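You operate a simulated robot arm through the tools that you are given. There is no shell and no other tool. Be economical: measure what you need, move in short steps, check, and stop when the job is done.

You run a simulated robot arm. Do the job below in one go: nothing can be reset, and whatever is moved stays where it is left.

TASK
Find the 40 MM spacer with the caliper; stand it on the blue patch.
Fine: measure all three; the other two go back where they stood.
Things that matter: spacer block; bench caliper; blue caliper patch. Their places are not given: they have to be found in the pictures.

The check looks at the end state, three seconds after you hand in, the way a careful person would. Anything else that was tipped, shoved, dropped, spilled or broken makes it a failure.

THE ROBOT
A 5-joint arm with a two-finger parallel gripper, fixed in place. Base frame: the origin is at the foot of the arm, x ahead of it, y to its left, z up; the work surface is at about z = 0. Readings come in mm, degrees, newtons and seconds.
With the tool pointing down near the work surface it reaches from about 260 to 680 mm from the base axis. Its first joint turns from -66.0 to 66.0 degrees. The tool tilts only in the upright plane through the base axis and itself; it spins freely about its own axis. Payload 2.9 kg.
Tool frame: the origin (TCP) lies between the finger pads and is the grasp point; the fingertips stand 30 mm ahead of it; z points along the fingers, y is the line along which they close. The gripper opens to 110 mm. The fingers are 20 mm wide and 10 mm thick; the gripper's body (48 by 112 mm) begins 55 mm behind the TCP.
Orientation is that of the tool frame in the base frame, as a unit quaternion [x, y, z, w]. With the fingers straight down and closing along the base's y, the tool's x points along the base's -x, its y along +y and its z along -z.

THE INTERFACE
- The arm moves only by the tool step_arm. Its argument "plan" is one flat list of numbers, 7 for each row, row after row: the turn, a rotation vector about the base's x, y, z in units of 5 degrees (1.0 is 5 degrees), then the shift along the base's x, y, z in units of 50 mm (1.0 is 50 mm), then the gripper command, from -1 (shut) to 1 (fully open), values between in proportion. In form: [rx, ry, rz, dx, dy, dz, hand, rx, ry, rz, dx, dy, dz, hand, ...]. A call has 1 to 8 rows; each row shifts and turns the commanded pose from where the row before left it. A call with a number of a shift or a turn outside -1 to 1 is refused whole. Rows are played at 5 a second. More than 50 mm and 8.6 degrees between two rows, or a gripper value outside its range, and nothing of the call is played. Where a pose cannot be reached the arm comes as near as it can. A force on the tool above 90 N (or 10 N above the force at the start of the call, whichever is more), or a blocked arm, ends the call early, and 0.2 s more pass. Each finger travels about 108 mm/s and halts on what it meets, pressing with about 38 N; the grip force reading is that of the motor and also rises with nothing between the fingers. The clock runs only during rows and for 0.2 s after the last one: add rows that do not move to give the fingers time. It gives the time, the measured TCP pose, the force on the tool (base axes), the opening and the grip force at its end, in the units of the frame above (readings bear some noise), and new pictures: "pictures" is both (left out), scene, wrist or none.
- Cameras (640 x 400 px; columns grow to the right, rows downward): "scene" is fixed at [52.9, -469.8, 597.1]; the picture's right is [0.62, -0.79, 0.00], its down [-0.56, -0.44, -0.70] and it looks along [0.55, 0.43, -0.71] (base axes); focal length 337 px, centre (320, 200). "wrist" rides on the gripper at [72, 17, -103] in the tool frame; the picture's right is [-0.23, 0.97, 0.00], its down [-0.76, -0.18, -0.62] and it looks along [-0.61, -0.14, 0.78] (tool axes); focal length 222 px, centre (320, 200).
- measure_at(camera, pixels): for up to 12 pixels [column, row] of the newest picture of that camera ("zoom" is the newest enlarged one), the place [x, y, z] in the base frame of the surface seen there, good to about 2 mm, but the place of the scene camera against the robot may be out by one fixed shift of up to 18 mm in any direction. No time passes.
- inspect(camera, box): a new picture of the part [left, top, right, bottom] of that camera's present view, enlarged. No time passes.
- finish_job(): hands the job in; it is judged then, once.

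Work in short steps. Measure before you move; look again where a grasp or a placing could have gone wrong, and mend it. You have 80 turns and 170 pictures in all, those below and enlarged ones among them. Open the gripper and draw the arm clear of the work before you hand the job in, unless the task says otherwise; then end with one line.

The tools are called after "Request:" by a JSON object that holds its "api" and its "payload". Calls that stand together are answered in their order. step_arm: Moves the arm, as the interface text tells. Its arguments: {"type":"object","properties":{"plan":{"type":"array","items":{"type":"number"}},"pictures":{"type":"string","enum":["both","scene","wrist","none"]}},"required":["plan"]} The other tools are called the same way: measure_at (camera, pixels) gives the place of the surface under pixels of a picture; inspect (camera, box) takes an enlarged picture of a part of a camera's view; finish_job () hands the job in.

At the start:

```text
clock: 0.0
tool_pos: [415.1, -58.4, 236.8]
tcp_rot: [0.0, 1.0, 0.0, 0.0]
wrist_force: [0.8, 0.7, -0.4]
width: 110.2
grip_force: 0.0
```

scene: 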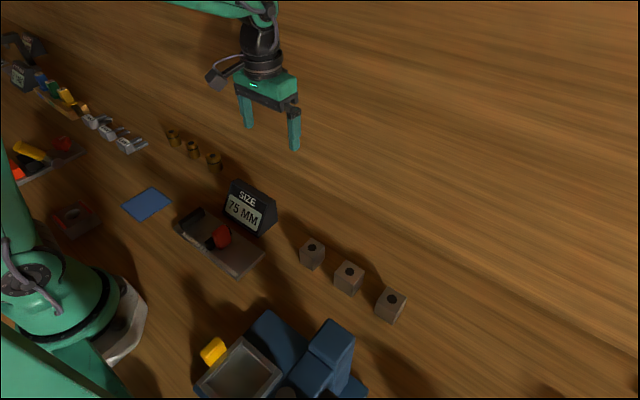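
wrist: 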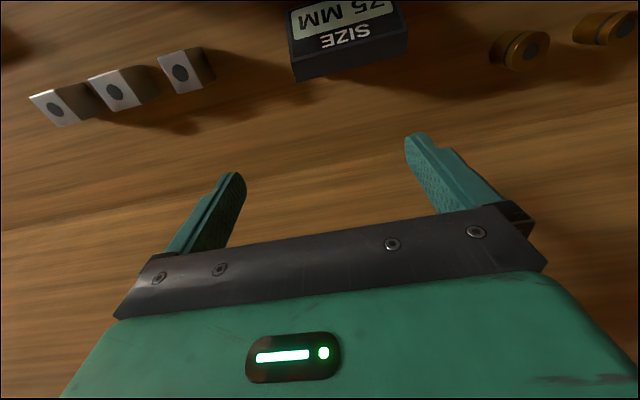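

The scene shows a bench caliper with a display (about 245,210), three blocks at (312,255), (348,278), (390,304), and a blue patch at (147,204). I'll enlarge these areas.

Request:
{"api": "inspect", "payload": {"camera": "scene", "box": [160, 160, 300, 290]}}

Request:
{"api": "inspect", "payload": {"camera": "scene", "box": [280, 220, 430, 340]}}

Request:
{"api": "inspect", "payload": {"camera": "scene", "box": [0, 30, 230, 250]}}

Request:
{"api": "measure_at", "payload": {"camera": "scene", "pixels": [[312, 246], [348, 269], [392, 295], [147, 204], [190, 222], [222, 236], [240, 262], [245, 210], [172, 132], [192, 145], [213, 157], [210, 245]]}}

Request:
{"api": "measure_at", "payload": {"camera": "wrist", "pixels": [[60, 107], [114, 92], [180, 72], [515, 52], [345, 65]]}}

```text
3.08 times, centred on (230, 225) of scene
```

zoom: 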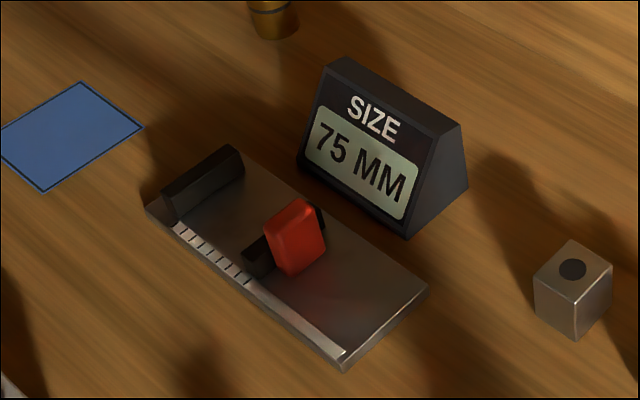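

```text
3.33 times, centred on (355, 280) of scene
```

zoom: 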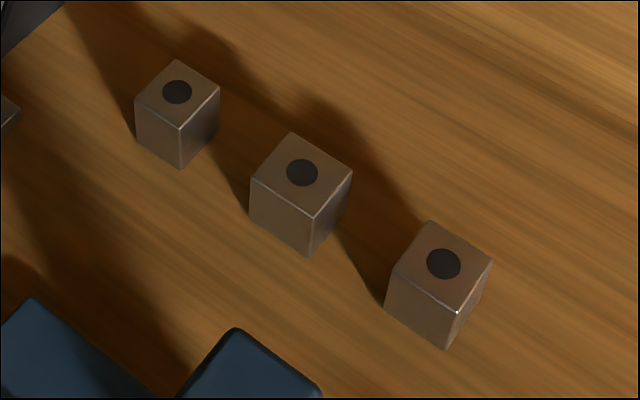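

```text
1.82 times, centred on (115, 140) of scene
```

zoom: 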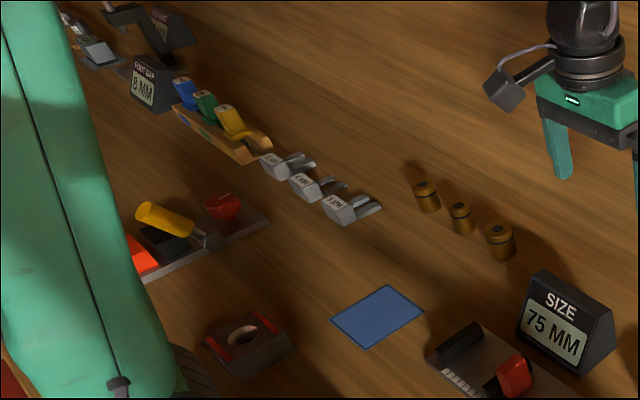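

```text
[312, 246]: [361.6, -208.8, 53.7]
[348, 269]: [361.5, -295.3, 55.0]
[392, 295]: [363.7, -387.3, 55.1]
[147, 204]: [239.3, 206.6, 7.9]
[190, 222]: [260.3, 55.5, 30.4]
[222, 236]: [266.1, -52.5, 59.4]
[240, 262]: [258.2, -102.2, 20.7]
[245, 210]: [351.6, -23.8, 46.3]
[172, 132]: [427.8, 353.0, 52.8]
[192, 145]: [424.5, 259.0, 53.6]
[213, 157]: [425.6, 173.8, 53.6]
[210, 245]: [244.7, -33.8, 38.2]
```

```text
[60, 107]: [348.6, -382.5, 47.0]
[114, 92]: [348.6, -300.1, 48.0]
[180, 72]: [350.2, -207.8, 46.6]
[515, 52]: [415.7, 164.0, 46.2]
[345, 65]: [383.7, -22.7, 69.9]
```

The wrist camera views the blocks but not the caliper. I'll draw the tool back toward the base to view the caliper from the wrist, staying high.

Request:
{"api": "step_arm", "payload": {"plan": [0, 0, 0, -0.8, 0, 0, 1, 0, 0, 0, -0.8, 0, 0, 1, 0, 0, 0, -0.7, 0, 0, 1, 0, 0, 0, 0, 0, 0, 1]}}

```text
clock: 1.0
tool_pos: [298.0, -59.5, 236.2]
tcp_rot: [0.0, 1.0, 0.0, 0.0]
wrist_force: [0.1, 1.2, -0.3]
width: 109.9
grip_force: 0.1
```

scene: 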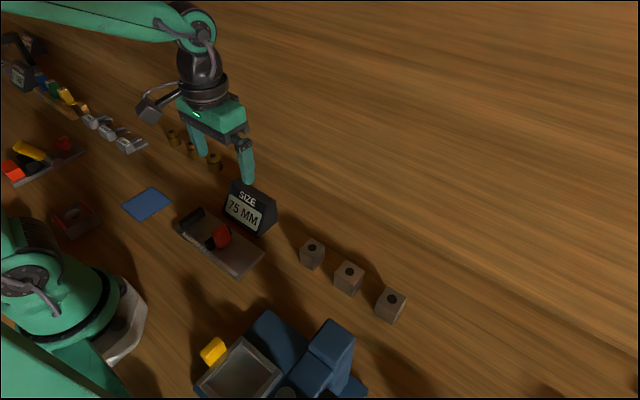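
wrist: 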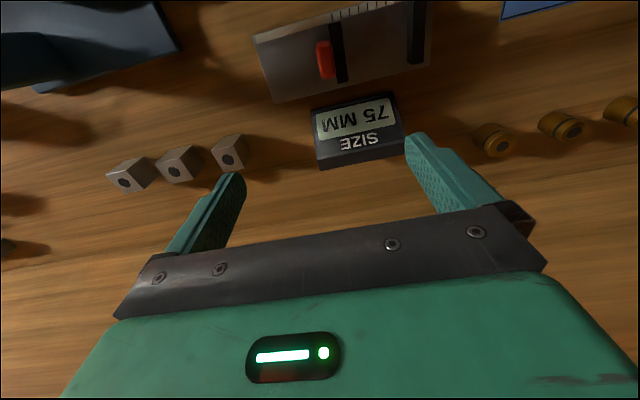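

The caliper is now visible at (330,50) in the wrist picture. I'll enlarge and measure it.

Request:
{"api": "inspect", "payload": {"camera": "wrist", "box": [240, 0, 450, 130]}}

Request:
{"api": "measure_at", "payload": {"camera": "wrist", "pixels": [[334, 25], [346, 80], [407, 5], [413, 62], [429, 62], [419, 5], [323, 45], [320, 75], [380, 40], [300, 90], [255, 38], [275, 100]]}}

Request:
{"api": "inspect", "payload": {"camera": "wrist", "box": [90, 120, 270, 210]}}

```text
3.05 times, centred on (345, 65) of wrist
```

zoom: 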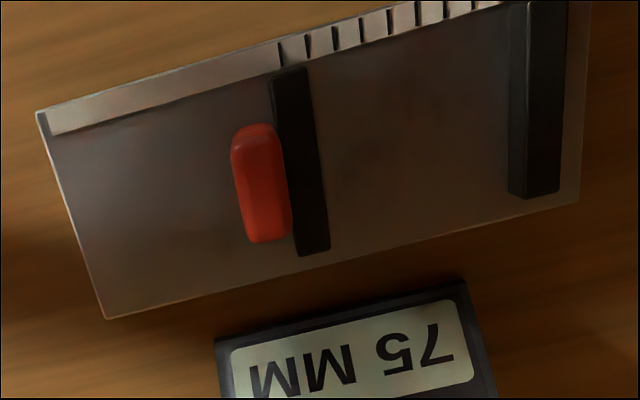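

```text
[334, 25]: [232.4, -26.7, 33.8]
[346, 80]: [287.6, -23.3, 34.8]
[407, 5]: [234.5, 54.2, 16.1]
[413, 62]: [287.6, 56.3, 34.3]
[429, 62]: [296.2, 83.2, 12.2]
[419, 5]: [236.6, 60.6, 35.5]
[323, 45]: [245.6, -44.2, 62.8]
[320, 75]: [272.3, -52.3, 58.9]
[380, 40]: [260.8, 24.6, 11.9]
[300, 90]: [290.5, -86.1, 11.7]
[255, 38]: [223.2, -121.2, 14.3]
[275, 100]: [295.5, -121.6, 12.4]
```

```text
3.56 times, centred on (180, 165) of wrist
```

zoom: 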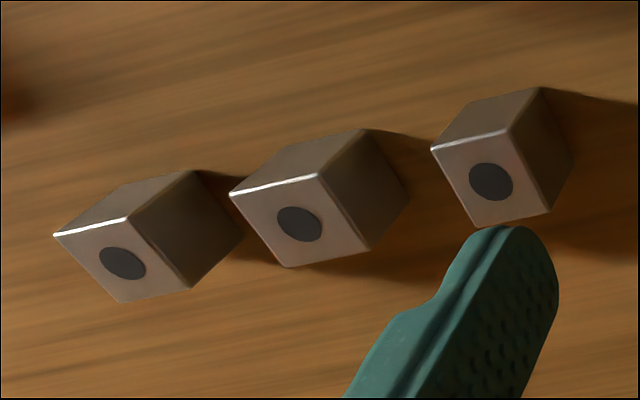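

The caliper is axis-aligned: fixed jaw inner face y≈54, sliding jaw inner face y≈-21, plate top z≈12, red tab near (259,-45). Now I'll measure the block top corners in the zoom.

Request:
{"api": "measure_at", "payload": {"camera": "zoom", "pixels": [[437, 154], [506, 138], [545, 208], [478, 223], [236, 197], [316, 181], [364, 246], [288, 262], [61, 238], [128, 222], [184, 285], [123, 298]]}}

Request:
{"api": "measure_at", "payload": {"camera": "wrist", "pixels": [[505, 8], [540, 12], [315, 110], [390, 98], [405, 145], [320, 165], [323, 48], [326, 60], [331, 60], [320, 60]]}}

```text
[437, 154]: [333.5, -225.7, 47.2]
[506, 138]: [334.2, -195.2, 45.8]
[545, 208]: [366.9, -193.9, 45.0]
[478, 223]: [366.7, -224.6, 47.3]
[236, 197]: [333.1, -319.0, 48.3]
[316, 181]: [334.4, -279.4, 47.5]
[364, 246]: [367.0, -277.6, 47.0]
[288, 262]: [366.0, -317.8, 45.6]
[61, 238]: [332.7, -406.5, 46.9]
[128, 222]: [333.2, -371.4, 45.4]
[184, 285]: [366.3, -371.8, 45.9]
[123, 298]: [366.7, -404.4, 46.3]
```

```text
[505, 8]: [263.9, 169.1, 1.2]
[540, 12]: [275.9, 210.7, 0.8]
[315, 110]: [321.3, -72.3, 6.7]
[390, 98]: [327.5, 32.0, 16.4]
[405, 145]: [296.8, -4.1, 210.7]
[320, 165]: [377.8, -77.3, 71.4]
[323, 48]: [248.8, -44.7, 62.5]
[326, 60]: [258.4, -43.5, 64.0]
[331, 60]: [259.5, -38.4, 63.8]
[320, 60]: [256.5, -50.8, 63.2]
```

Block top widths in y come out near 35 / 45 / 39 mm (to be checked by the caliper), centres about (350,-209), (350,-298), (350,-388). I'll spin the tool 90° so the fingers close along x, moving above the first block meanwhile.

Request:
{"api": "step_arm", "payload": {"plan": [0, 0, 1, 0.13, -0.375, 0, 1, 0, 0, 1, 0.13, -0.375, 0, 1, 0, 0, 1, 0.13, -0.375, 0, 1, 0, 0, 1, 0.13, -0.375, 0, 1, 0, 0, 1, 0.13, -0.375, 0, 1, 0, 0, 1, 0.13, -0.375, 0, 1, 0, 0, 1, 0.13, -0.375, 0, 1, 0, 0, 1, 0.13, -0.375, 0, 1], "pictures": "none"}}

Request:
{"api": "step_arm", "payload": {"plan": [0, 0, 1, 0, 0, 0, 1, 0, 0, 1, 0, 0, 0, 1, 0, 0, 1, 0, 0, 0, 1, 0, 0, 1, 0, 0, 0, 1, 0, 0, 1, 0, 0, 0, 1, 0, 0, 1, 0, 0, 0, 1, 0, 0, 1, 0, 0, 0, 1, 0, 0, 1, 0, 0, 0, 1], "pictures": "none"}}

Request:
{"api": "step_arm", "payload": {"plan": [0, 0, 1, 0, 0, 0, 0.2, 0, 0, 1, 0, 0, 0, 0.2, 0, 0, 0, 0, 0, 0, 0.2]}}

```text
clock: 2.8
tool_pos: [351.3, -209.5, 236.3]
tcp_rot: [-0.344, 0.939, 0.001, 0.0]
wrist_force: [0.3, -0.2, 0.1]
width: 109.9
grip_force: 0.0
```

```text
clock: 4.6
tool_pos: [351.5, -209.2, 235.2]
tcp_rot: [-0.643, 0.765, 0.0, 0.0]
wrist_force: [0.5, 0.2, 0.6]
width: 109.9
grip_force: 0.0
```

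```text
clock: 5.4
tool_pos: [351.7, -208.7, 236.3]
tcp_rot: [0.708, -0.706, -0.001, 0.0]
wrist_force: [0.2, 0.0, 0.2]
width: 66.1
grip_force: 0.1
```

scene: 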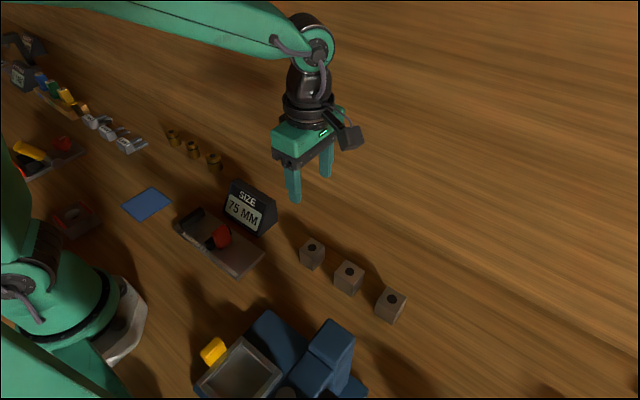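
wrist: 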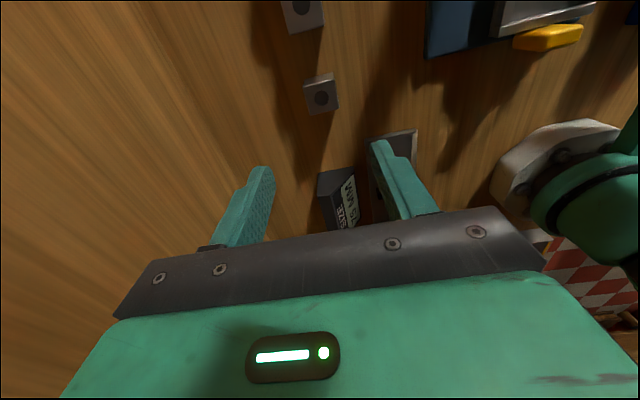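

Fingers now close along x; block 1 is at (321,95) in the wrist picture. I check its position.

Request:
{"api": "inspect", "payload": {"camera": "wrist", "box": [270, 0, 370, 125]}}

Request:
{"api": "measure_at", "payload": {"camera": "wrist", "pixels": [[306, 83], [331, 77], [337, 106], [311, 112], [321, 97], [303, 8]]}}

```text
3.20 times, centred on (320, 62) of wrist
```

zoom: 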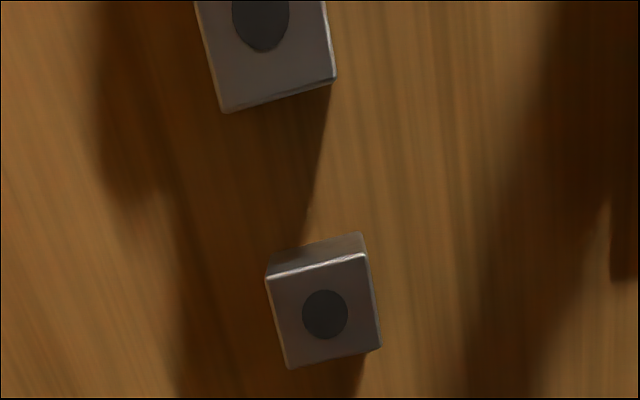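

```text
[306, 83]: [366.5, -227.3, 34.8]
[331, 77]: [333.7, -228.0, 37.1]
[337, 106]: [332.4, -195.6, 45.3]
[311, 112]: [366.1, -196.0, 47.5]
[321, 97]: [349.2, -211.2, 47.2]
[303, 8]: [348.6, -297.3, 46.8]
```

Block 1 centre is about (349.5,-210), top z≈47. I lower to TCP z≈38 with a 66 mm opening, then close.

Request:
{"api": "step_arm", "payload": {"plan": [0, 0, 0, -0.04, -0.02, -0.8, 0.2, 0, 0, 0, 0, 0, -0.8, 0.2, 0, 0, 0, 0, 0, -0.8, 0.2, 0, 0, 0, 0, 0, -0.8, 0.2, 0, 0, 0, 0, 0, -0.4, 0.2, 0, 0, 0, 0, 0, -0.36, 0.2, 0, 0, 0, 0, 0, 0, 0.2]}}

```text
clock: 7.0
tool_pos: [348.8, -210.0, 37.8]
tcp_rot: [-0.707, 0.707, 0.0, 0.0]
wrist_force: [0.0, -0.2, -0.1]
width: 65.9
grip_force: 0.1
```

scene: 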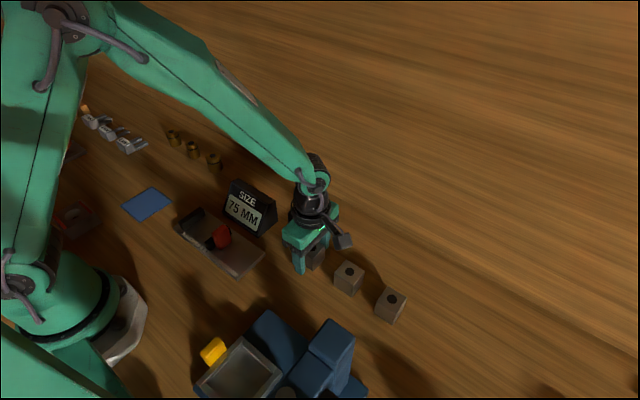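
wrist: 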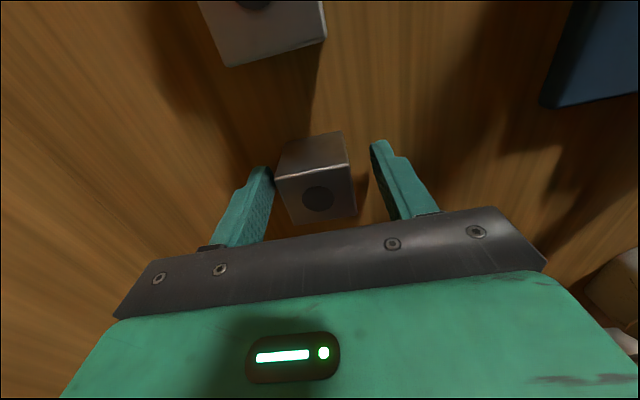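

The block stands between the fingers. Close and lift.

Request:
{"api": "step_arm", "payload": {"plan": [0, 0, 0, 0, 0, 0, -1, 0, 0, 0, 0, 0, 0, -1, 0, 0, 0, 0, 0, 0, -1, 0, 0, 0, 0, 0, 0.2, -1, 0, 0, 0, 0, 0, 0.8, -1, 0, 0, 0, 0, 0, 0.8, -1, 0, 0, 0, 0, 0, 0.6, -1, 0, 0, 0, 0, 0, 0, -1]}}

```text
clock: 8.8
tool_pos: [348.5, -208.2, 158.5]
tcp_rot: [0.707, -0.707, 0.0, 0.0]
wrist_force: [-0.7, 0.8, -0.7]
width: 0.3
grip_force: 38.0
```

scene: 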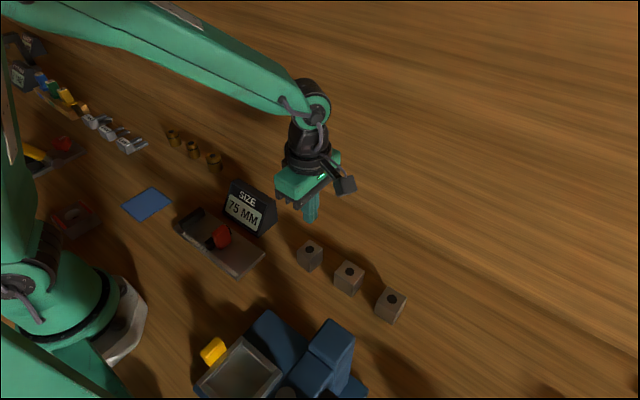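
wrist: 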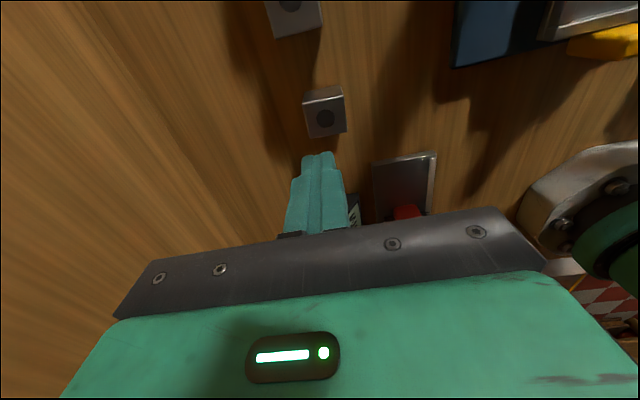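

The fingers closed to 0.3 mm, so the grasp missed. I measure where block 1 is now and whether my place is off.

Request:
{"api": "inspect", "payload": {"camera": "wrist", "box": [250, 60, 400, 250]}}

Request:
{"api": "measure_at", "payload": {"camera": "wrist", "pixels": [[325, 118], [325, 93], [292, 4], [318, 153], [318, 165], [320, 190], [308, 106], [341, 101], [345, 129], [311, 135]]}}

Request:
{"api": "measure_at", "payload": {"camera": "scene", "pixels": [[310, 249], [348, 269], [392, 295], [310, 219]]}}

```text
2.11 times, centred on (325, 155) of wrist
```

zoom: 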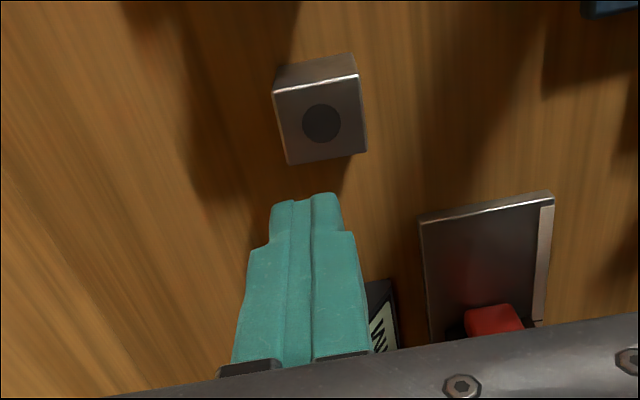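

```text
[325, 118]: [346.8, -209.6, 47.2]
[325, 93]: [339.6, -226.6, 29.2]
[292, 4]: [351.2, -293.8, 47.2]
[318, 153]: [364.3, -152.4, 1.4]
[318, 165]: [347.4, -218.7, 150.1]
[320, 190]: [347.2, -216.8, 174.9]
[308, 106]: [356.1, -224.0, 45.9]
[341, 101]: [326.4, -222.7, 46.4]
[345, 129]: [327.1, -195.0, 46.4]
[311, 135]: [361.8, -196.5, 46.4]
```

```text
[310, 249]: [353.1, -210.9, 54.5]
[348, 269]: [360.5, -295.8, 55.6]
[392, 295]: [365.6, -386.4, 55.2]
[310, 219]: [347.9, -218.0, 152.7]
```

Block 1 still stands, displaced a few mm (centre ≈(345,-210)); apparently it was gripped but slipped while lifting. I'll go back down centred on it, close, and look before lifting.

Request:
{"api": "step_arm", "payload": {"plan": [0, 0, 0, -0.06, -0.03, 0, 0.2, 0, 0, 0, 0, 0, 0, 0.2, 0, 0, 0, 0, 0, -0.8, 0.2, 0, 0, 0, 0, 0, -0.8, 0.2, 0, 0, 0, 0, 0, -0.5, 0.2, 0, 0, 0, 0, 0, -0.35, 0.2, 0, 0, 0, 0, 0, 0, 0.2]}}

Request:
{"api": "step_arm", "payload": {"plan": [0, 0, 0, 0, 0, 0, -0.2, 0, 0, 0, 0, 0, 0, -0.3, 0, 0, 0, 0, 0, 0, -0.35, 0, 0, 0, 0, 0, 0, -0.35]}}

```text
clock: 10.4
tool_pos: [347.0, -213.0, 35.3]
tcp_rot: [0.708, -0.706, 0.0, 0.0]
wrist_force: [-0.3, -1.6, -1.1]
width: 66.2
grip_force: 0.0
```

scene: 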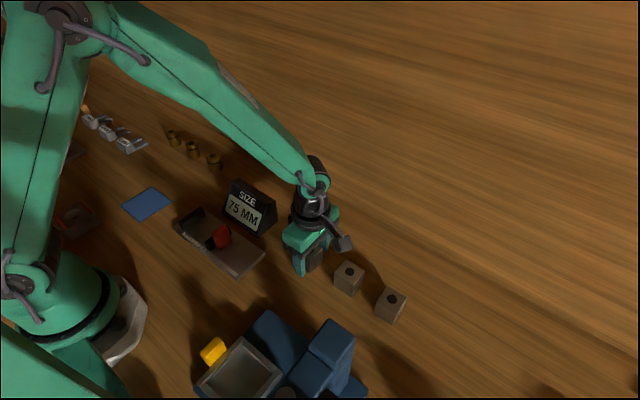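
wrist: 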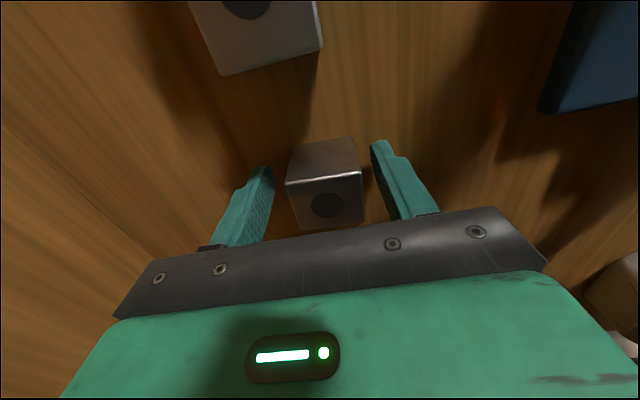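

```text
clock: 11.4
tool_pos: [347.1, -213.1, 36.1]
tcp_rot: [-0.707, 0.707, -0.001, 0.0]
wrist_force: [0.1, 1.6, 0.7]
width: 39.5
grip_force: 37.8
```

scene: 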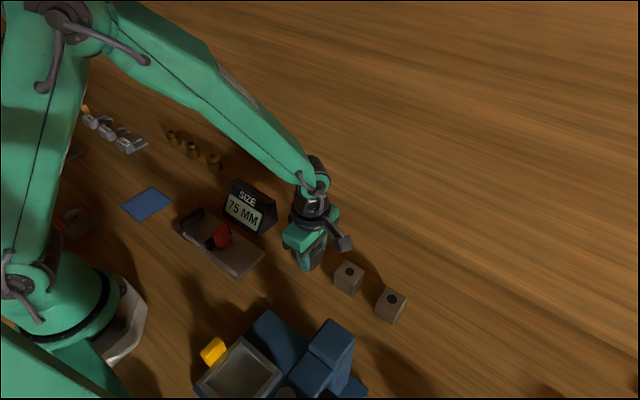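
wrist: 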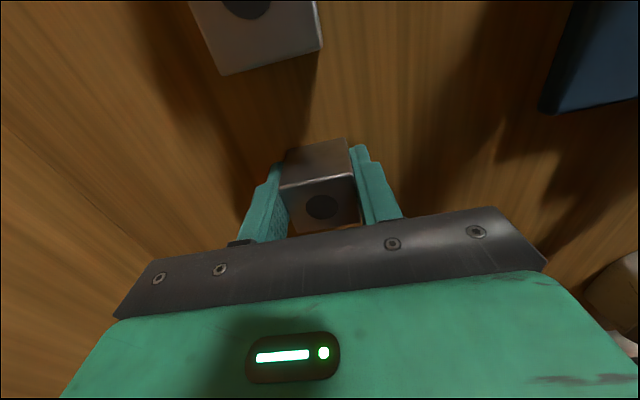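

Now gripped at 39.5 mm with 38 N. I lift slowly to see if it holds.

Request:
{"api": "step_arm", "payload": {"plan": [0, 0, 0, 0, 0, 0, -1, 0, 0, 0, 0, 0, 0.05, -1, 0, 0, 0, 0, 0, 0.1, -1, 0, 0, 0, 0, 0, 0.1, -1, 0, 0, 0, 0, 0, 0, -1]}}

```text
clock: 12.6
tool_pos: [347.2, -213.2, 48.4]
tcp_rot: [0.707, -0.707, 0.0, 0.0]
wrist_force: [0.3, -0.4, -1.8]
width: 39.3
grip_force: 37.8
```

scene: 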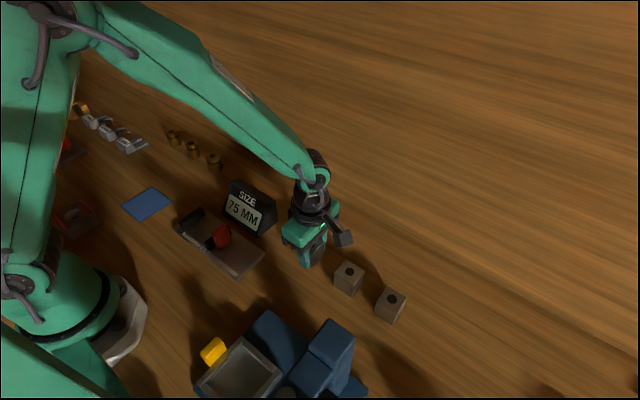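
wrist: 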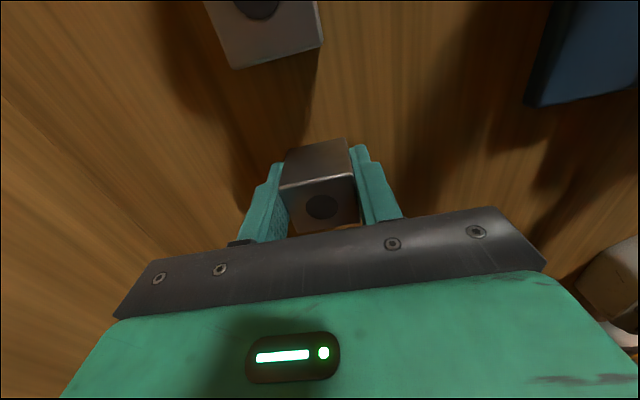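

The block is held. I raise it further at moderate speed and check its pose in the fingers.

Request:
{"api": "step_arm", "payload": {"plan": [0, 0, 0, 0, 0, 0.2, -1, 0, 0, 0, 0, 0, 0.3, -1, 0, 0, 0, 0, 0, 0.3, -1, 0, 0, 0, 0, 0, 0.3, -1, 0, 0, 0, 0, 0, 0.2, -1, 0, 0, 0, 0, 0, 0.1, -1, 0, 0, 0, 0, 0, 0, -1], "pictures": "wrist"}}

Request:
{"api": "inspect", "payload": {"camera": "wrist", "box": [240, 120, 420, 250]}}

Request:
{"api": "measure_at", "payload": {"camera": "wrist", "pixels": [[321, 207], [285, 190], [350, 180], [356, 215], [345, 148], [290, 156], [352, 178], [285, 187]]}}

```text
clock: 14.2
tool_pos: [346.8, -211.3, 117.4]
tcp_rot: [0.708, -0.707, -0.001, -0.001]
wrist_force: [0.5, 0.6, 0.1]
width: 39.7
grip_force: 38.0
```

wrist: 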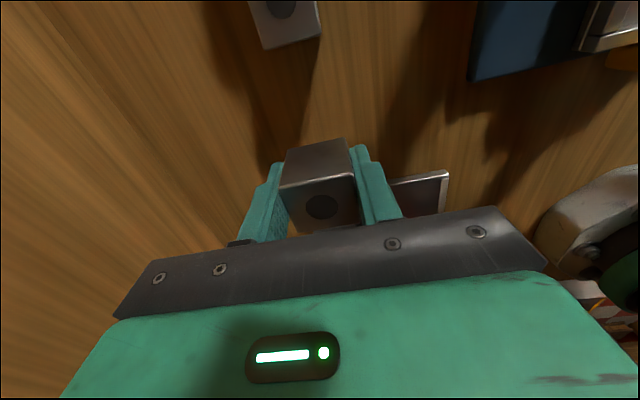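

```text
3.08 times, centred on (330, 185) of wrist
```

zoom: 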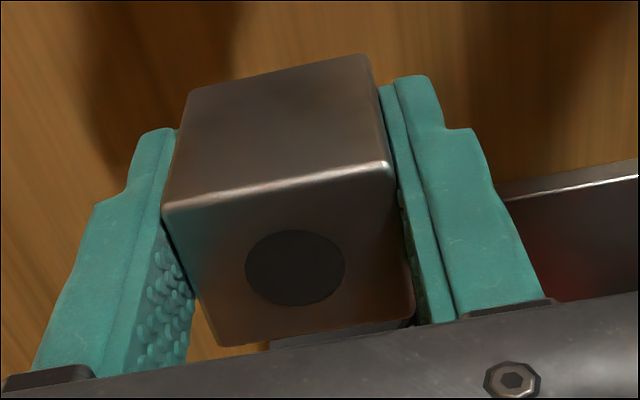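

```text
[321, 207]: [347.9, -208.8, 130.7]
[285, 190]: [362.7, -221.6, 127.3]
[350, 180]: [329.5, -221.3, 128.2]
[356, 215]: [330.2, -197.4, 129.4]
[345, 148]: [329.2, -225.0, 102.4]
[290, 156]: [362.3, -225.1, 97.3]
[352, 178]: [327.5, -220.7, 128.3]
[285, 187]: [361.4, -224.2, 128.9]
```

Checking yaw and offset of the held block from the zoom corners.

Request:
{"api": "measure_at", "payload": {"camera": "zoom", "pixels": [[172, 213], [382, 170], [406, 311], [224, 337], [180, 200], [360, 165], [195, 100], [355, 65], [295, 267]]}}

```text
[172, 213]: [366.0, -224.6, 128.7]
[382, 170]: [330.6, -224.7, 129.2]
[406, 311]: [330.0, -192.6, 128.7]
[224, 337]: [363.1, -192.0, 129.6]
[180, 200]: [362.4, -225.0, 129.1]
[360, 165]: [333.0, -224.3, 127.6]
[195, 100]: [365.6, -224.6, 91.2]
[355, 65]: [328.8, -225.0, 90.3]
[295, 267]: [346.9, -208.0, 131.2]
```

The block hangs straight, centre 3 mm ahead in y of the TCP, bottom 35 mm below TCP. I carry it above the caliper gap.

Request:
{"api": "step_arm", "payload": {"plan": [0, 0, 0, -0.14, 0.4, 0.05, -1, 0, 0, 0, -0.14, 0.4, 0.05, -1, 0, 0, 0, -0.14, 0.4, 0.05, -1, 0, 0, 0, -0.14, 0.4, 0.05, -1, 0, 0, 0, -0.14, 0.4, 0.05, -1, 0, 0, 0, -0.14, 0.4, 0, -1, 0, 0, 0, -0.14, 0.4, 0, -1, 0, 0, 0, -0.14, 0.4, 0, -1], "pictures": "none"}}

Request:
{"api": "step_arm", "payload": {"plan": [0, 0, 0, -0.14, 0.4, 0, -1, 0, 0, 0, -0.14, 0.4, 0, -1, 0, 0, 0, -0.14, 0.4, 0, -1, 0, 0, 0, -0.14, 0.4, 0, -1, 0, 0, 0, 0, 0, 0, -1, 0, 0, 0, 0, 0, 0, -1]}}

```text
clock: 16.0
tool_pos: [291.5, -51.2, 130.1]
tcp_rot: [-0.707, 0.707, 0.001, -0.001]
wrist_force: [-0.2, 0.3, -0.5]
width: 39.4
grip_force: 37.9
```

```text
clock: 17.4
tool_pos: [260.7, 29.5, 130.1]
tcp_rot: [0.707, -0.707, 0.0, 0.0]
wrist_force: [0.2, 0.4, -1.2]
width: 39.5
grip_force: 37.6
```

scene: 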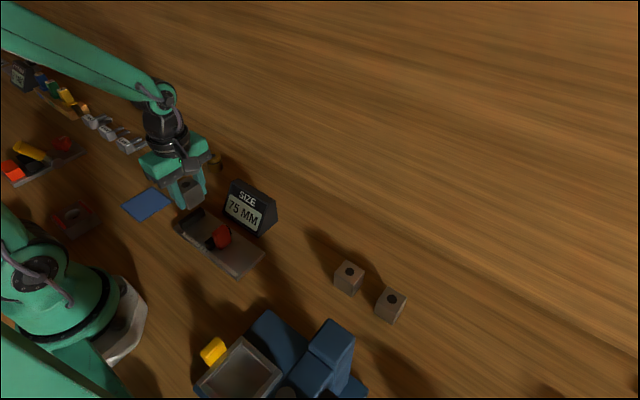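
wrist: 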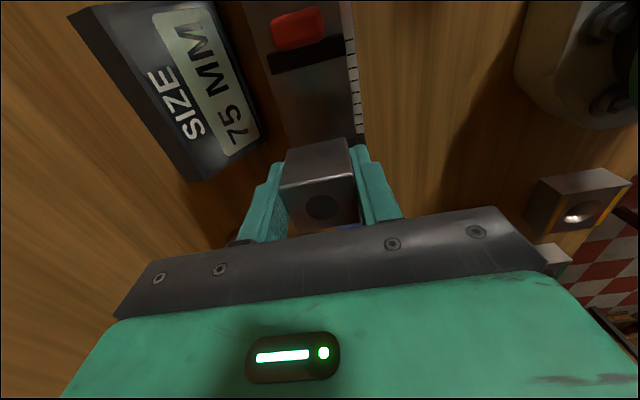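

The block is above the gap with its +y face at about y=50. I lower to near the plate (TCP z≈49).

Request:
{"api": "step_arm", "payload": {"plan": [0, 0, 0, 0.03, 0, -0.4, -1, 0, 0, 0, 0, 0, -0.4, -1, 0, 0, 0, 0, 0, -0.4, -1, 0, 0, 0, 0, 0, -0.3, -1, 0, 0, 0, 0, 0, -0.12, -1, 0, 0, 0, 0, 0, 0, -1]}}

```text
clock: 18.8
tool_pos: [263.9, 27.8, 50.1]
tcp_rot: [0.707, -0.707, 0.001, 0.0]
wrist_force: [0.0, -0.7, -1.5]
width: 39.2
grip_force: 38.2
```

scene: 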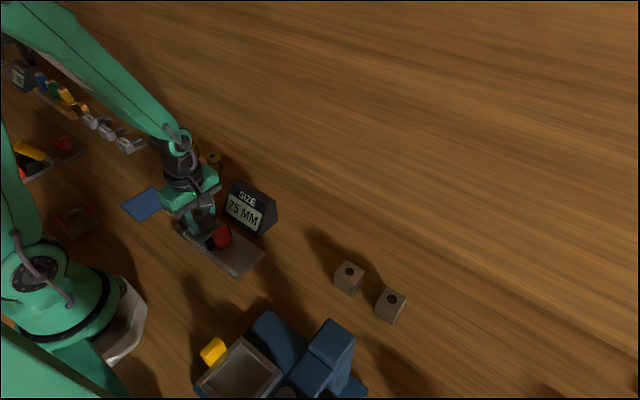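
wrist: 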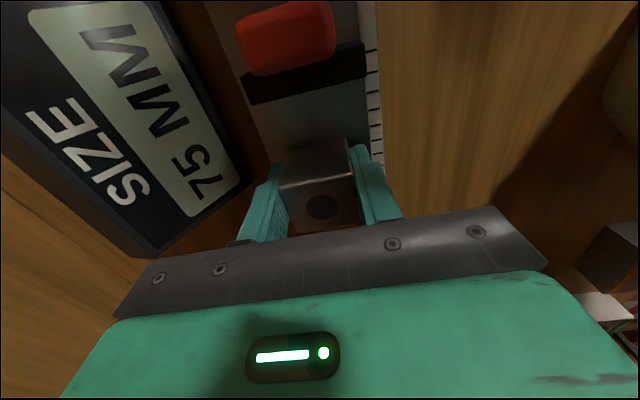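

Display and slider are clear. I lower the last 3 mm, open to 66 mm and rise.

Request:
{"api": "step_arm", "payload": {"plan": [0, 0, 0, 0, 0.02, -0.05, -1, 0, 0, 0, 0, 0, 0, -1, 0, 0, 0, 0, 0, 0, 0, 0, 0, 0, 0, 0, 0, 0.2, 0, 0, 0, 0, 0, 0.5, 0.2, 0, 0, 0, 0, 0, 0.7, 0.2, 0, 0, 0, 0, 0, 0, 0.2]}}

```text
clock: 20.4
tool_pos: [262.6, 30.3, 107.5]
tcp_rot: [0.708, -0.706, 0.0, -0.001]
wrist_force: [-0.2, 0.3, 0.2]
width: 66.2
grip_force: 0.1
```

scene: 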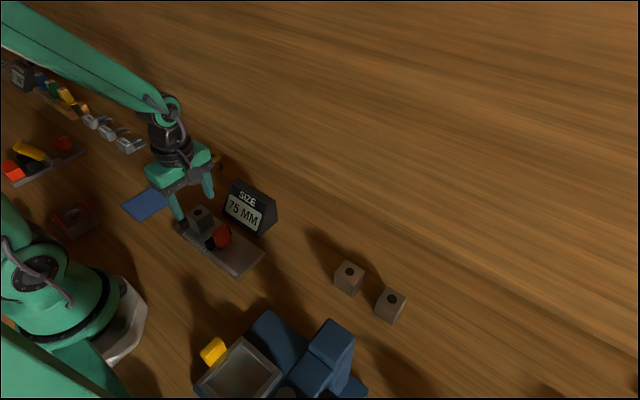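
wrist: 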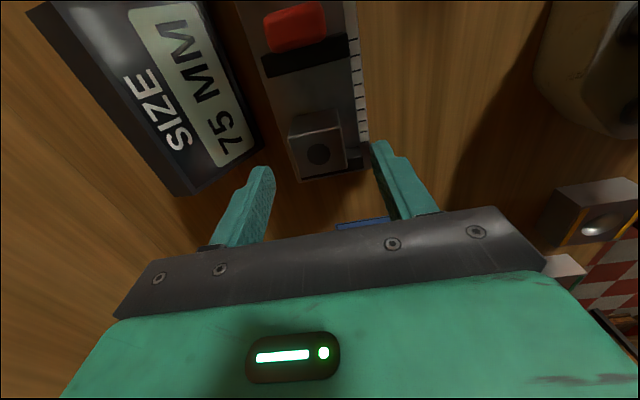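

Block 1 stands on the plate at (318,145). I measure it and the red tab (297,27).

Request:
{"api": "measure_at", "payload": {"camera": "wrist", "pixels": [[318, 153], [295, 140], [337, 130], [303, 176], [343, 167], [270, 15], [322, 8], [275, 46], [323, 38], [297, 25], [355, 155], [305, 62]]}}

Request:
{"api": "inspect", "payload": {"camera": "wrist", "box": [240, 0, 400, 190]}}

```text
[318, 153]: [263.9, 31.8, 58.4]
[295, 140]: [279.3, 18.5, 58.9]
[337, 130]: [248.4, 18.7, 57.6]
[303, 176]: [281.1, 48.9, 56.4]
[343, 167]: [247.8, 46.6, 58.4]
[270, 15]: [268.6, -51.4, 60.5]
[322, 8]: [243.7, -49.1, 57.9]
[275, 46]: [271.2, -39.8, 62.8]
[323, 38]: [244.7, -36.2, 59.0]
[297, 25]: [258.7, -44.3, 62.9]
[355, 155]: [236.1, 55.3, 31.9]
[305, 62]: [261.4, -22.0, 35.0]
```

```text
2.11 times, centred on (320, 95) of wrist
```

zoom: 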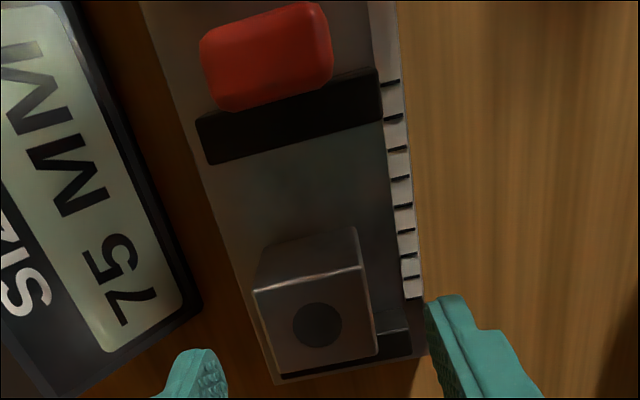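

Block centre (264,32); tab centre (258,-44). I move over the tab, then lower to TCP z≈72 with fingers astride it in x.

Request:
{"api": "step_arm", "payload": {"plan": [0, 0, 0, -0.03, -0.5, 0, 0.2, 0, 0, 0, -0.03, -0.5, 0, 0.2, 0, 0, 0, -0.02, -0.5, 0, 0.2, 0, 0, 0, 0, 0, -0.3, 0.2, 0, 0, 0, 0, 0, -0.3, 0.2, 0, 0, 0, 0, 0, -0.12, 0.2, 0, 0, 0, 0, 0, 0, 0.2]}}

```text
clock: 22.0
tool_pos: [259.1, -44.7, 72.7]
tcp_rot: [0.708, -0.706, 0.0, 0.0]
wrist_force: [-0.7, 0.2, 0.1]
width: 65.9
grip_force: 0.0
```

scene: 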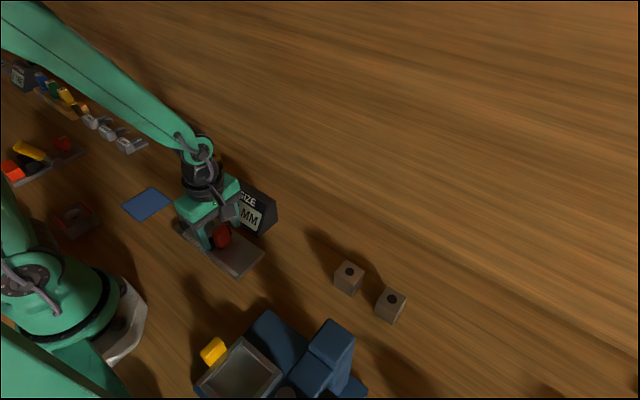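
wrist: 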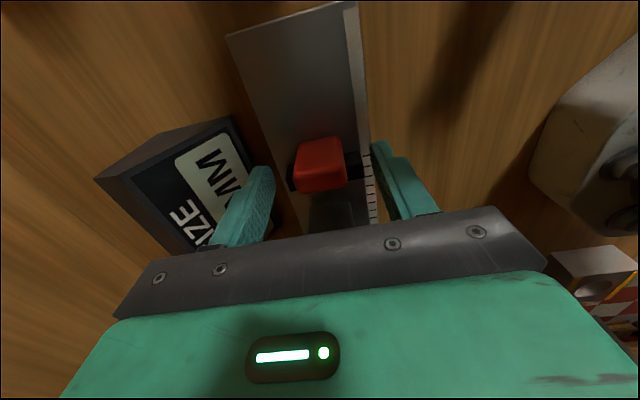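

Fingers astride the tab. I close on it.

Request:
{"api": "step_arm", "payload": {"plan": [0, 0, 0, 0, 0, 0, -0.4, 0, 0, 0, 0, 0, 0, -0.8, 0, 0, 0, 0, 0, 0, -1, 0, 0, 0, 0, 0, 0, -1]}}

```text
clock: 23.0
tool_pos: [260.4, -45.9, 73.1]
tcp_rot: [0.708, -0.706, 0.001, -0.001]
wrist_force: [7.4, -0.2, -10.6]
width: 33.9
grip_force: 45.2
```

scene: 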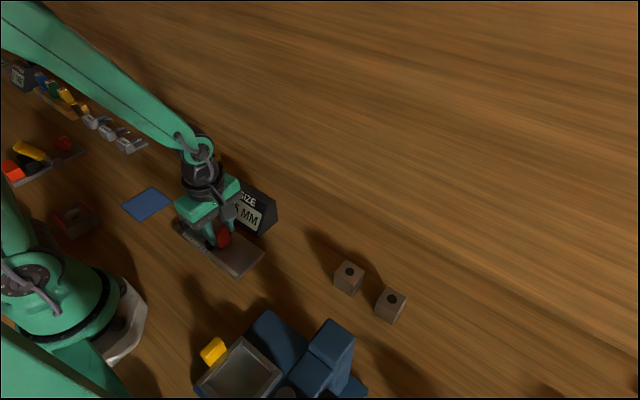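
wrist: 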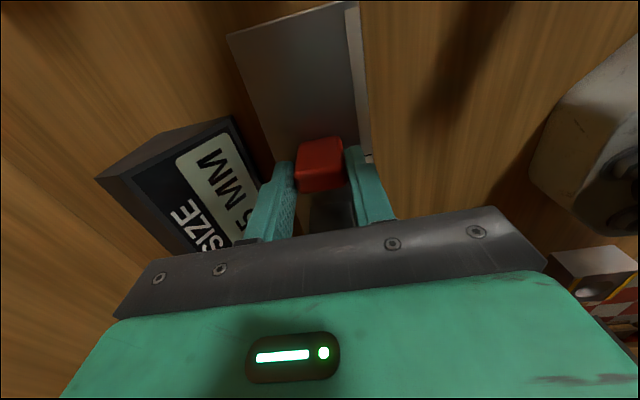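

The tab is gripped (34 mm). I push it +y slowly, about 35 mm first.

Request:
{"api": "step_arm", "payload": {"plan": [0, 0, 0, 0, 0.1, 0, -1, 0, 0, 0, 0, 0.1, 0, -1, 0, 0, 0, 0, 0.1, 0, -1, 0, 0, 0, 0, 0.1, 0, -1, 0, 0, 0, 0, 0.1, 0, -1, 0, 0, 0, 0, 0.1, 0, -1, 0, 0, 0, 0, 0.1, 0, -1]}}

```text
clock: 24.6
tool_pos: [260.3, -9.8, 72.7]
tcp_rot: [0.707, -0.707, 0.0, 0.0]
wrist_force: [-4.2, -1.1, 28.6]
width: 33.6
grip_force: 45.3
```

scene: 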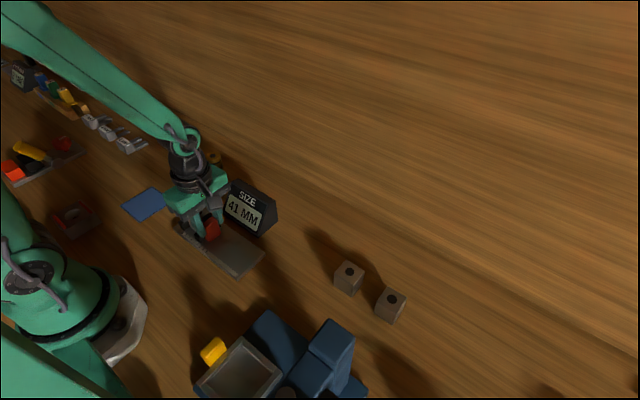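
wrist: 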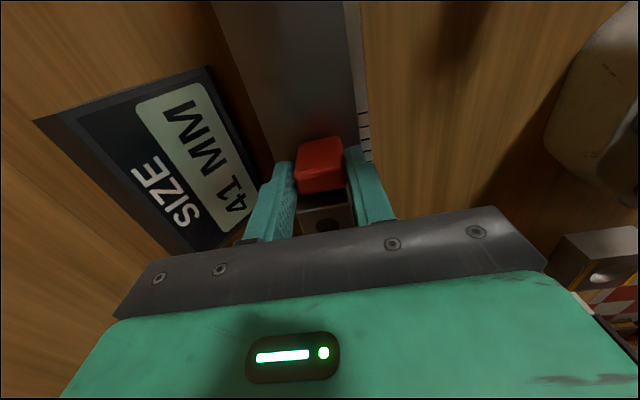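

The slider follows; display 41 MM. I continue in small steps until it stops.

Request:
{"api": "step_arm", "payload": {"plan": [0, 0, 0, 0, 0.04, 0, -1, 0, 0, 0, 0, 0.04, 0, -1, 0, 0, 0, 0, 0.04, 0, -1, 0, 0, 0, 0, 0.04, 0, -1, 0, 0, 0, 0, 0, 0, -1]}}

```text
clock: 25.8
tool_pos: [260.0, -3.8, 71.7]
tcp_rot: [-0.707, 0.707, 0.0, 0.0]
wrist_force: [6.9, -26.2, -20.7]
width: 34.0
grip_force: 45.4
```

scene: 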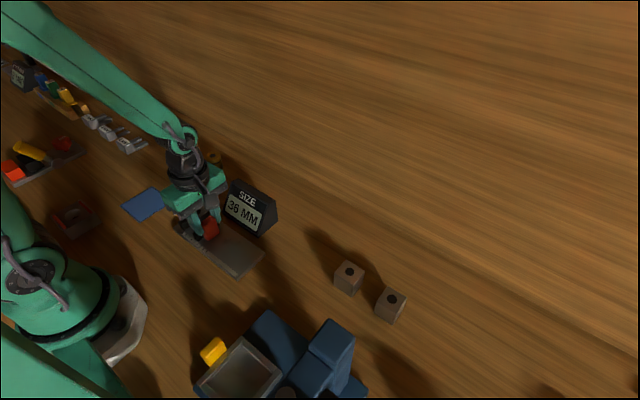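
wrist: 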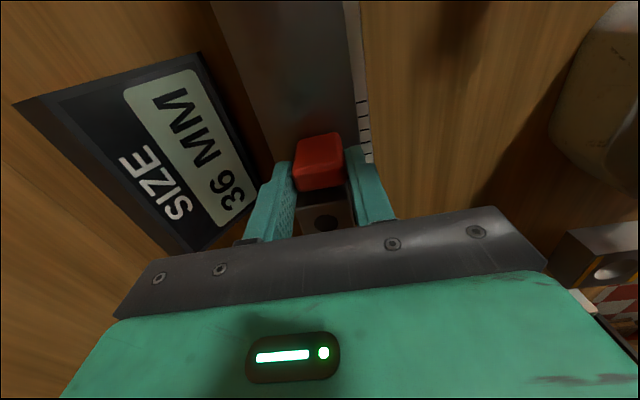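

Force y is −26 N: contact, display 36 MM. One small further push to confirm it stops there.

Request:
{"api": "step_arm", "payload": {"plan": [0, 0, 0, 0, 0.04, 0, -1, 0, 0, 0, 0, 0, 0, -1], "pictures": "scene"}}

Request:
{"api": "inspect", "payload": {"camera": "scene", "box": [160, 160, 290, 280]}}

```text
clock: 26.4
tool_pos: [260.4, -1.2, 70.6]
tcp_rot: [0.708, -0.706, -0.001, 0.001]
wrist_force: [-4.6, -33.9, 4.2]
width: 33.9
grip_force: 44.9
```

scene: 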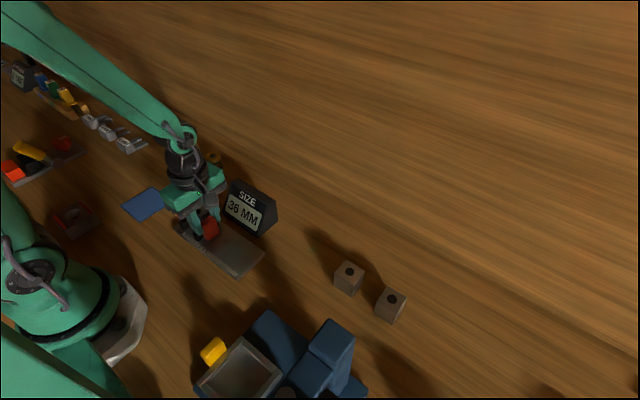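

```text
3.33 times, centred on (225, 220) of scene
```

zoom: 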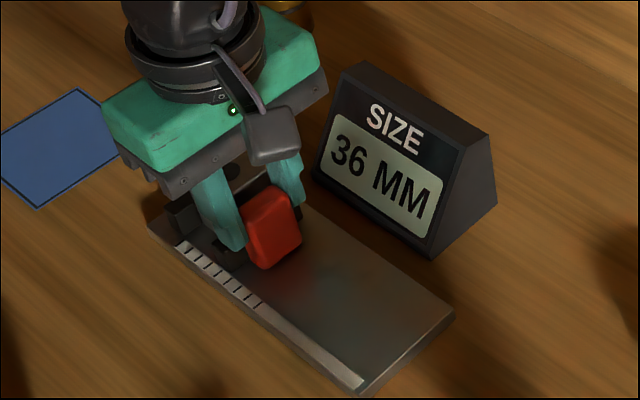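

Block 1 reads 36 MM and stays there. I pull the slider back 40 mm, then open and rise.

Request:
{"api": "step_arm", "payload": {"plan": [0, 0, 0, 0, -0.1, 0, -1, 0, 0, 0, 0, -0.1, 0, -1, 0, 0, 0, 0, -0.1, 0, -1, 0, 0, 0, 0, -0.1, 0, -1, 0, 0, 0, 0, -0.1, 0, -1, 0, 0, 0, 0, -0.1, 0, -1, 0, 0, 0, 0, -0.1, 0, -1, 0, 0, 0, 0, -0.1, 0, -1], "pictures": "none"}}

Request:
{"api": "step_arm", "payload": {"plan": [0, 0, 0, 0, 0, 0, 0.0, 0, 0, 0, 0, 0, 0, 0.2, 0, 0, 0, 0, 0, 0.3, 0.2, 0, 0, 0, 0, 0, 0.4, 0.2, 0, 0, 0, 0, 0, 0, 0.2]}}

```text
clock: 28.2
tool_pos: [259.6, -40.3, 70.8]
tcp_rot: [0.708, -0.706, 0.0, 0.0]
wrist_force: [-6.5, 21.5, 25.9]
width: 34.1
grip_force: 44.9
```

```text
clock: 29.4
tool_pos: [259.0, -38.8, 106.3]
tcp_rot: [0.708, -0.707, -0.001, 0.0]
wrist_force: [0.1, -1.1, 0.4]
width: 66.0
grip_force: 0.1
```

scene: 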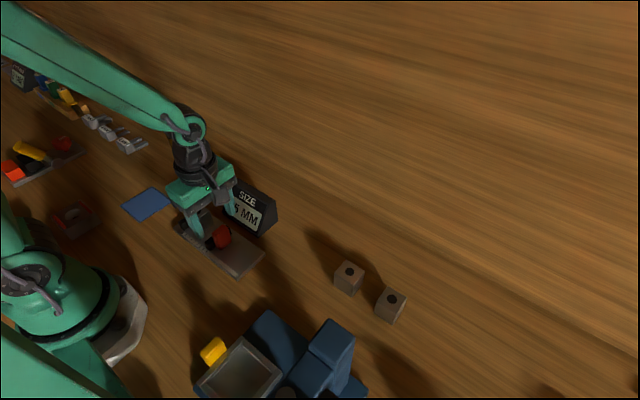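
wrist: 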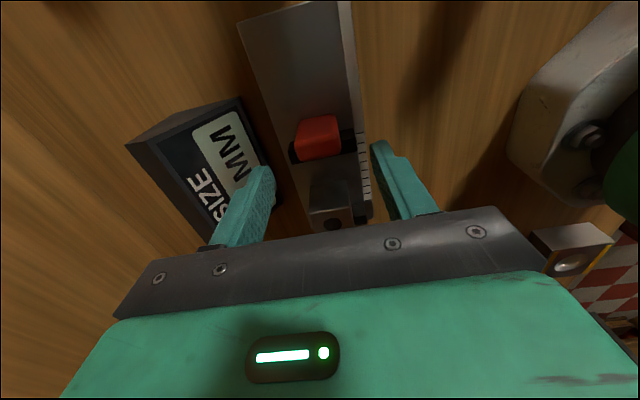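

Slider is back near 75. I move over the block again and look at its place.

Request:
{"api": "step_arm", "payload": {"plan": [0, 0, 0, 0.03, 0.5, 0, 0.2, 0, 0, 0, 0.03, 0.5, 0, 0.2, 0, 0, 0, 0.03, 0.46, 0, 0.2, 0, 0, 0, 0, 0, 0, 0.2]}}

Request:
{"api": "inspect", "payload": {"camera": "wrist", "box": [240, 0, 400, 190]}}

Request:
{"api": "measure_at", "payload": {"camera": "wrist", "pixels": [[318, 153], [295, 140], [337, 130], [303, 176], [343, 167]]}}

```text
clock: 30.4
tool_pos: [265.9, 32.9, 104.4]
tcp_rot: [-0.706, 0.708, 0.0, 0.0]
wrist_force: [0.2, -0.5, 0.0]
width: 66.1
grip_force: 0.0
```

scene: 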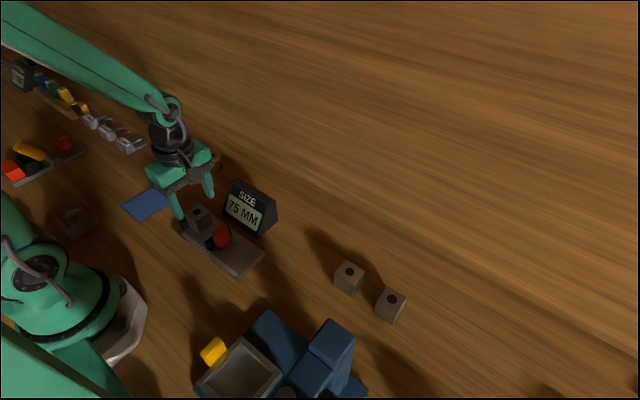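
wrist: 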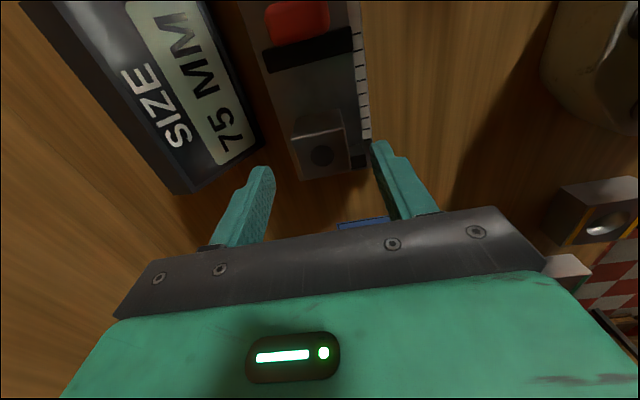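

```text
2.11 times, centred on (320, 95) of wrist
```

zoom: 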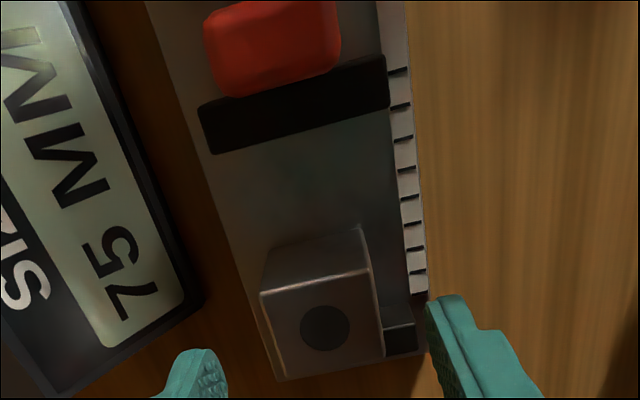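

```text
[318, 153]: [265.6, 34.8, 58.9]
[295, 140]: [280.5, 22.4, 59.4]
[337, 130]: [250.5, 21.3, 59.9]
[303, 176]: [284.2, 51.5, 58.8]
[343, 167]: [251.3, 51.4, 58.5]
```

Slider reads 75 again; block centre now ≈(264.5,36.5). I lower around it and grip.

Request:
{"api": "step_arm", "payload": {"plan": [0, 0, 0, -0.02, 0.06, -0.3, 0.2, 0, 0, 0, 0, 0, -0.4, 0.2, 0, 0, 0, 0, 0, -0.35, 0.2, 0, 0, 0, 0, 0, -0.08, 0.2, 0, 0, 0, 0, 0, 0, 0.2, 0, 0, 0, 0, 0, 0, -0.4, 0, 0, 0, 0, 0, 0, -1, 0, 0, 0, 0, 0, 0, -1]}}

```text
clock: 32.2
tool_pos: [262.2, 36.3, 50.2]
tcp_rot: [-0.707, 0.707, 0.0, 0.0]
wrist_force: [0.1, -0.3, -0.4]
width: 39.3
grip_force: 38.5
```

scene: 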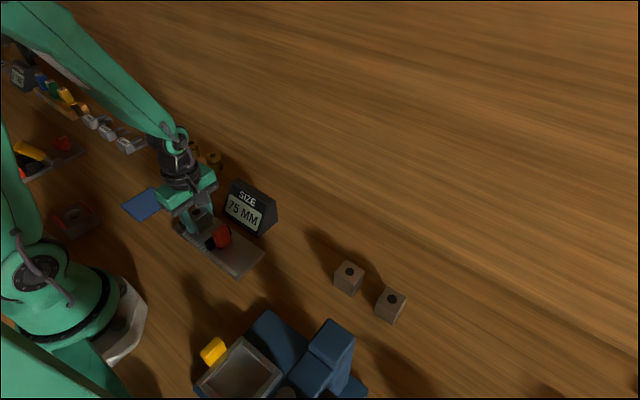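
wrist: 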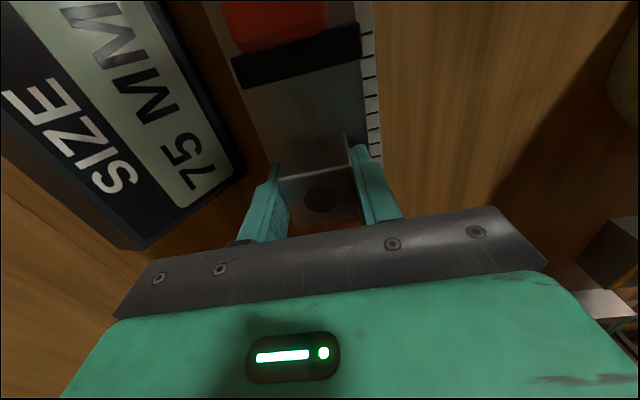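

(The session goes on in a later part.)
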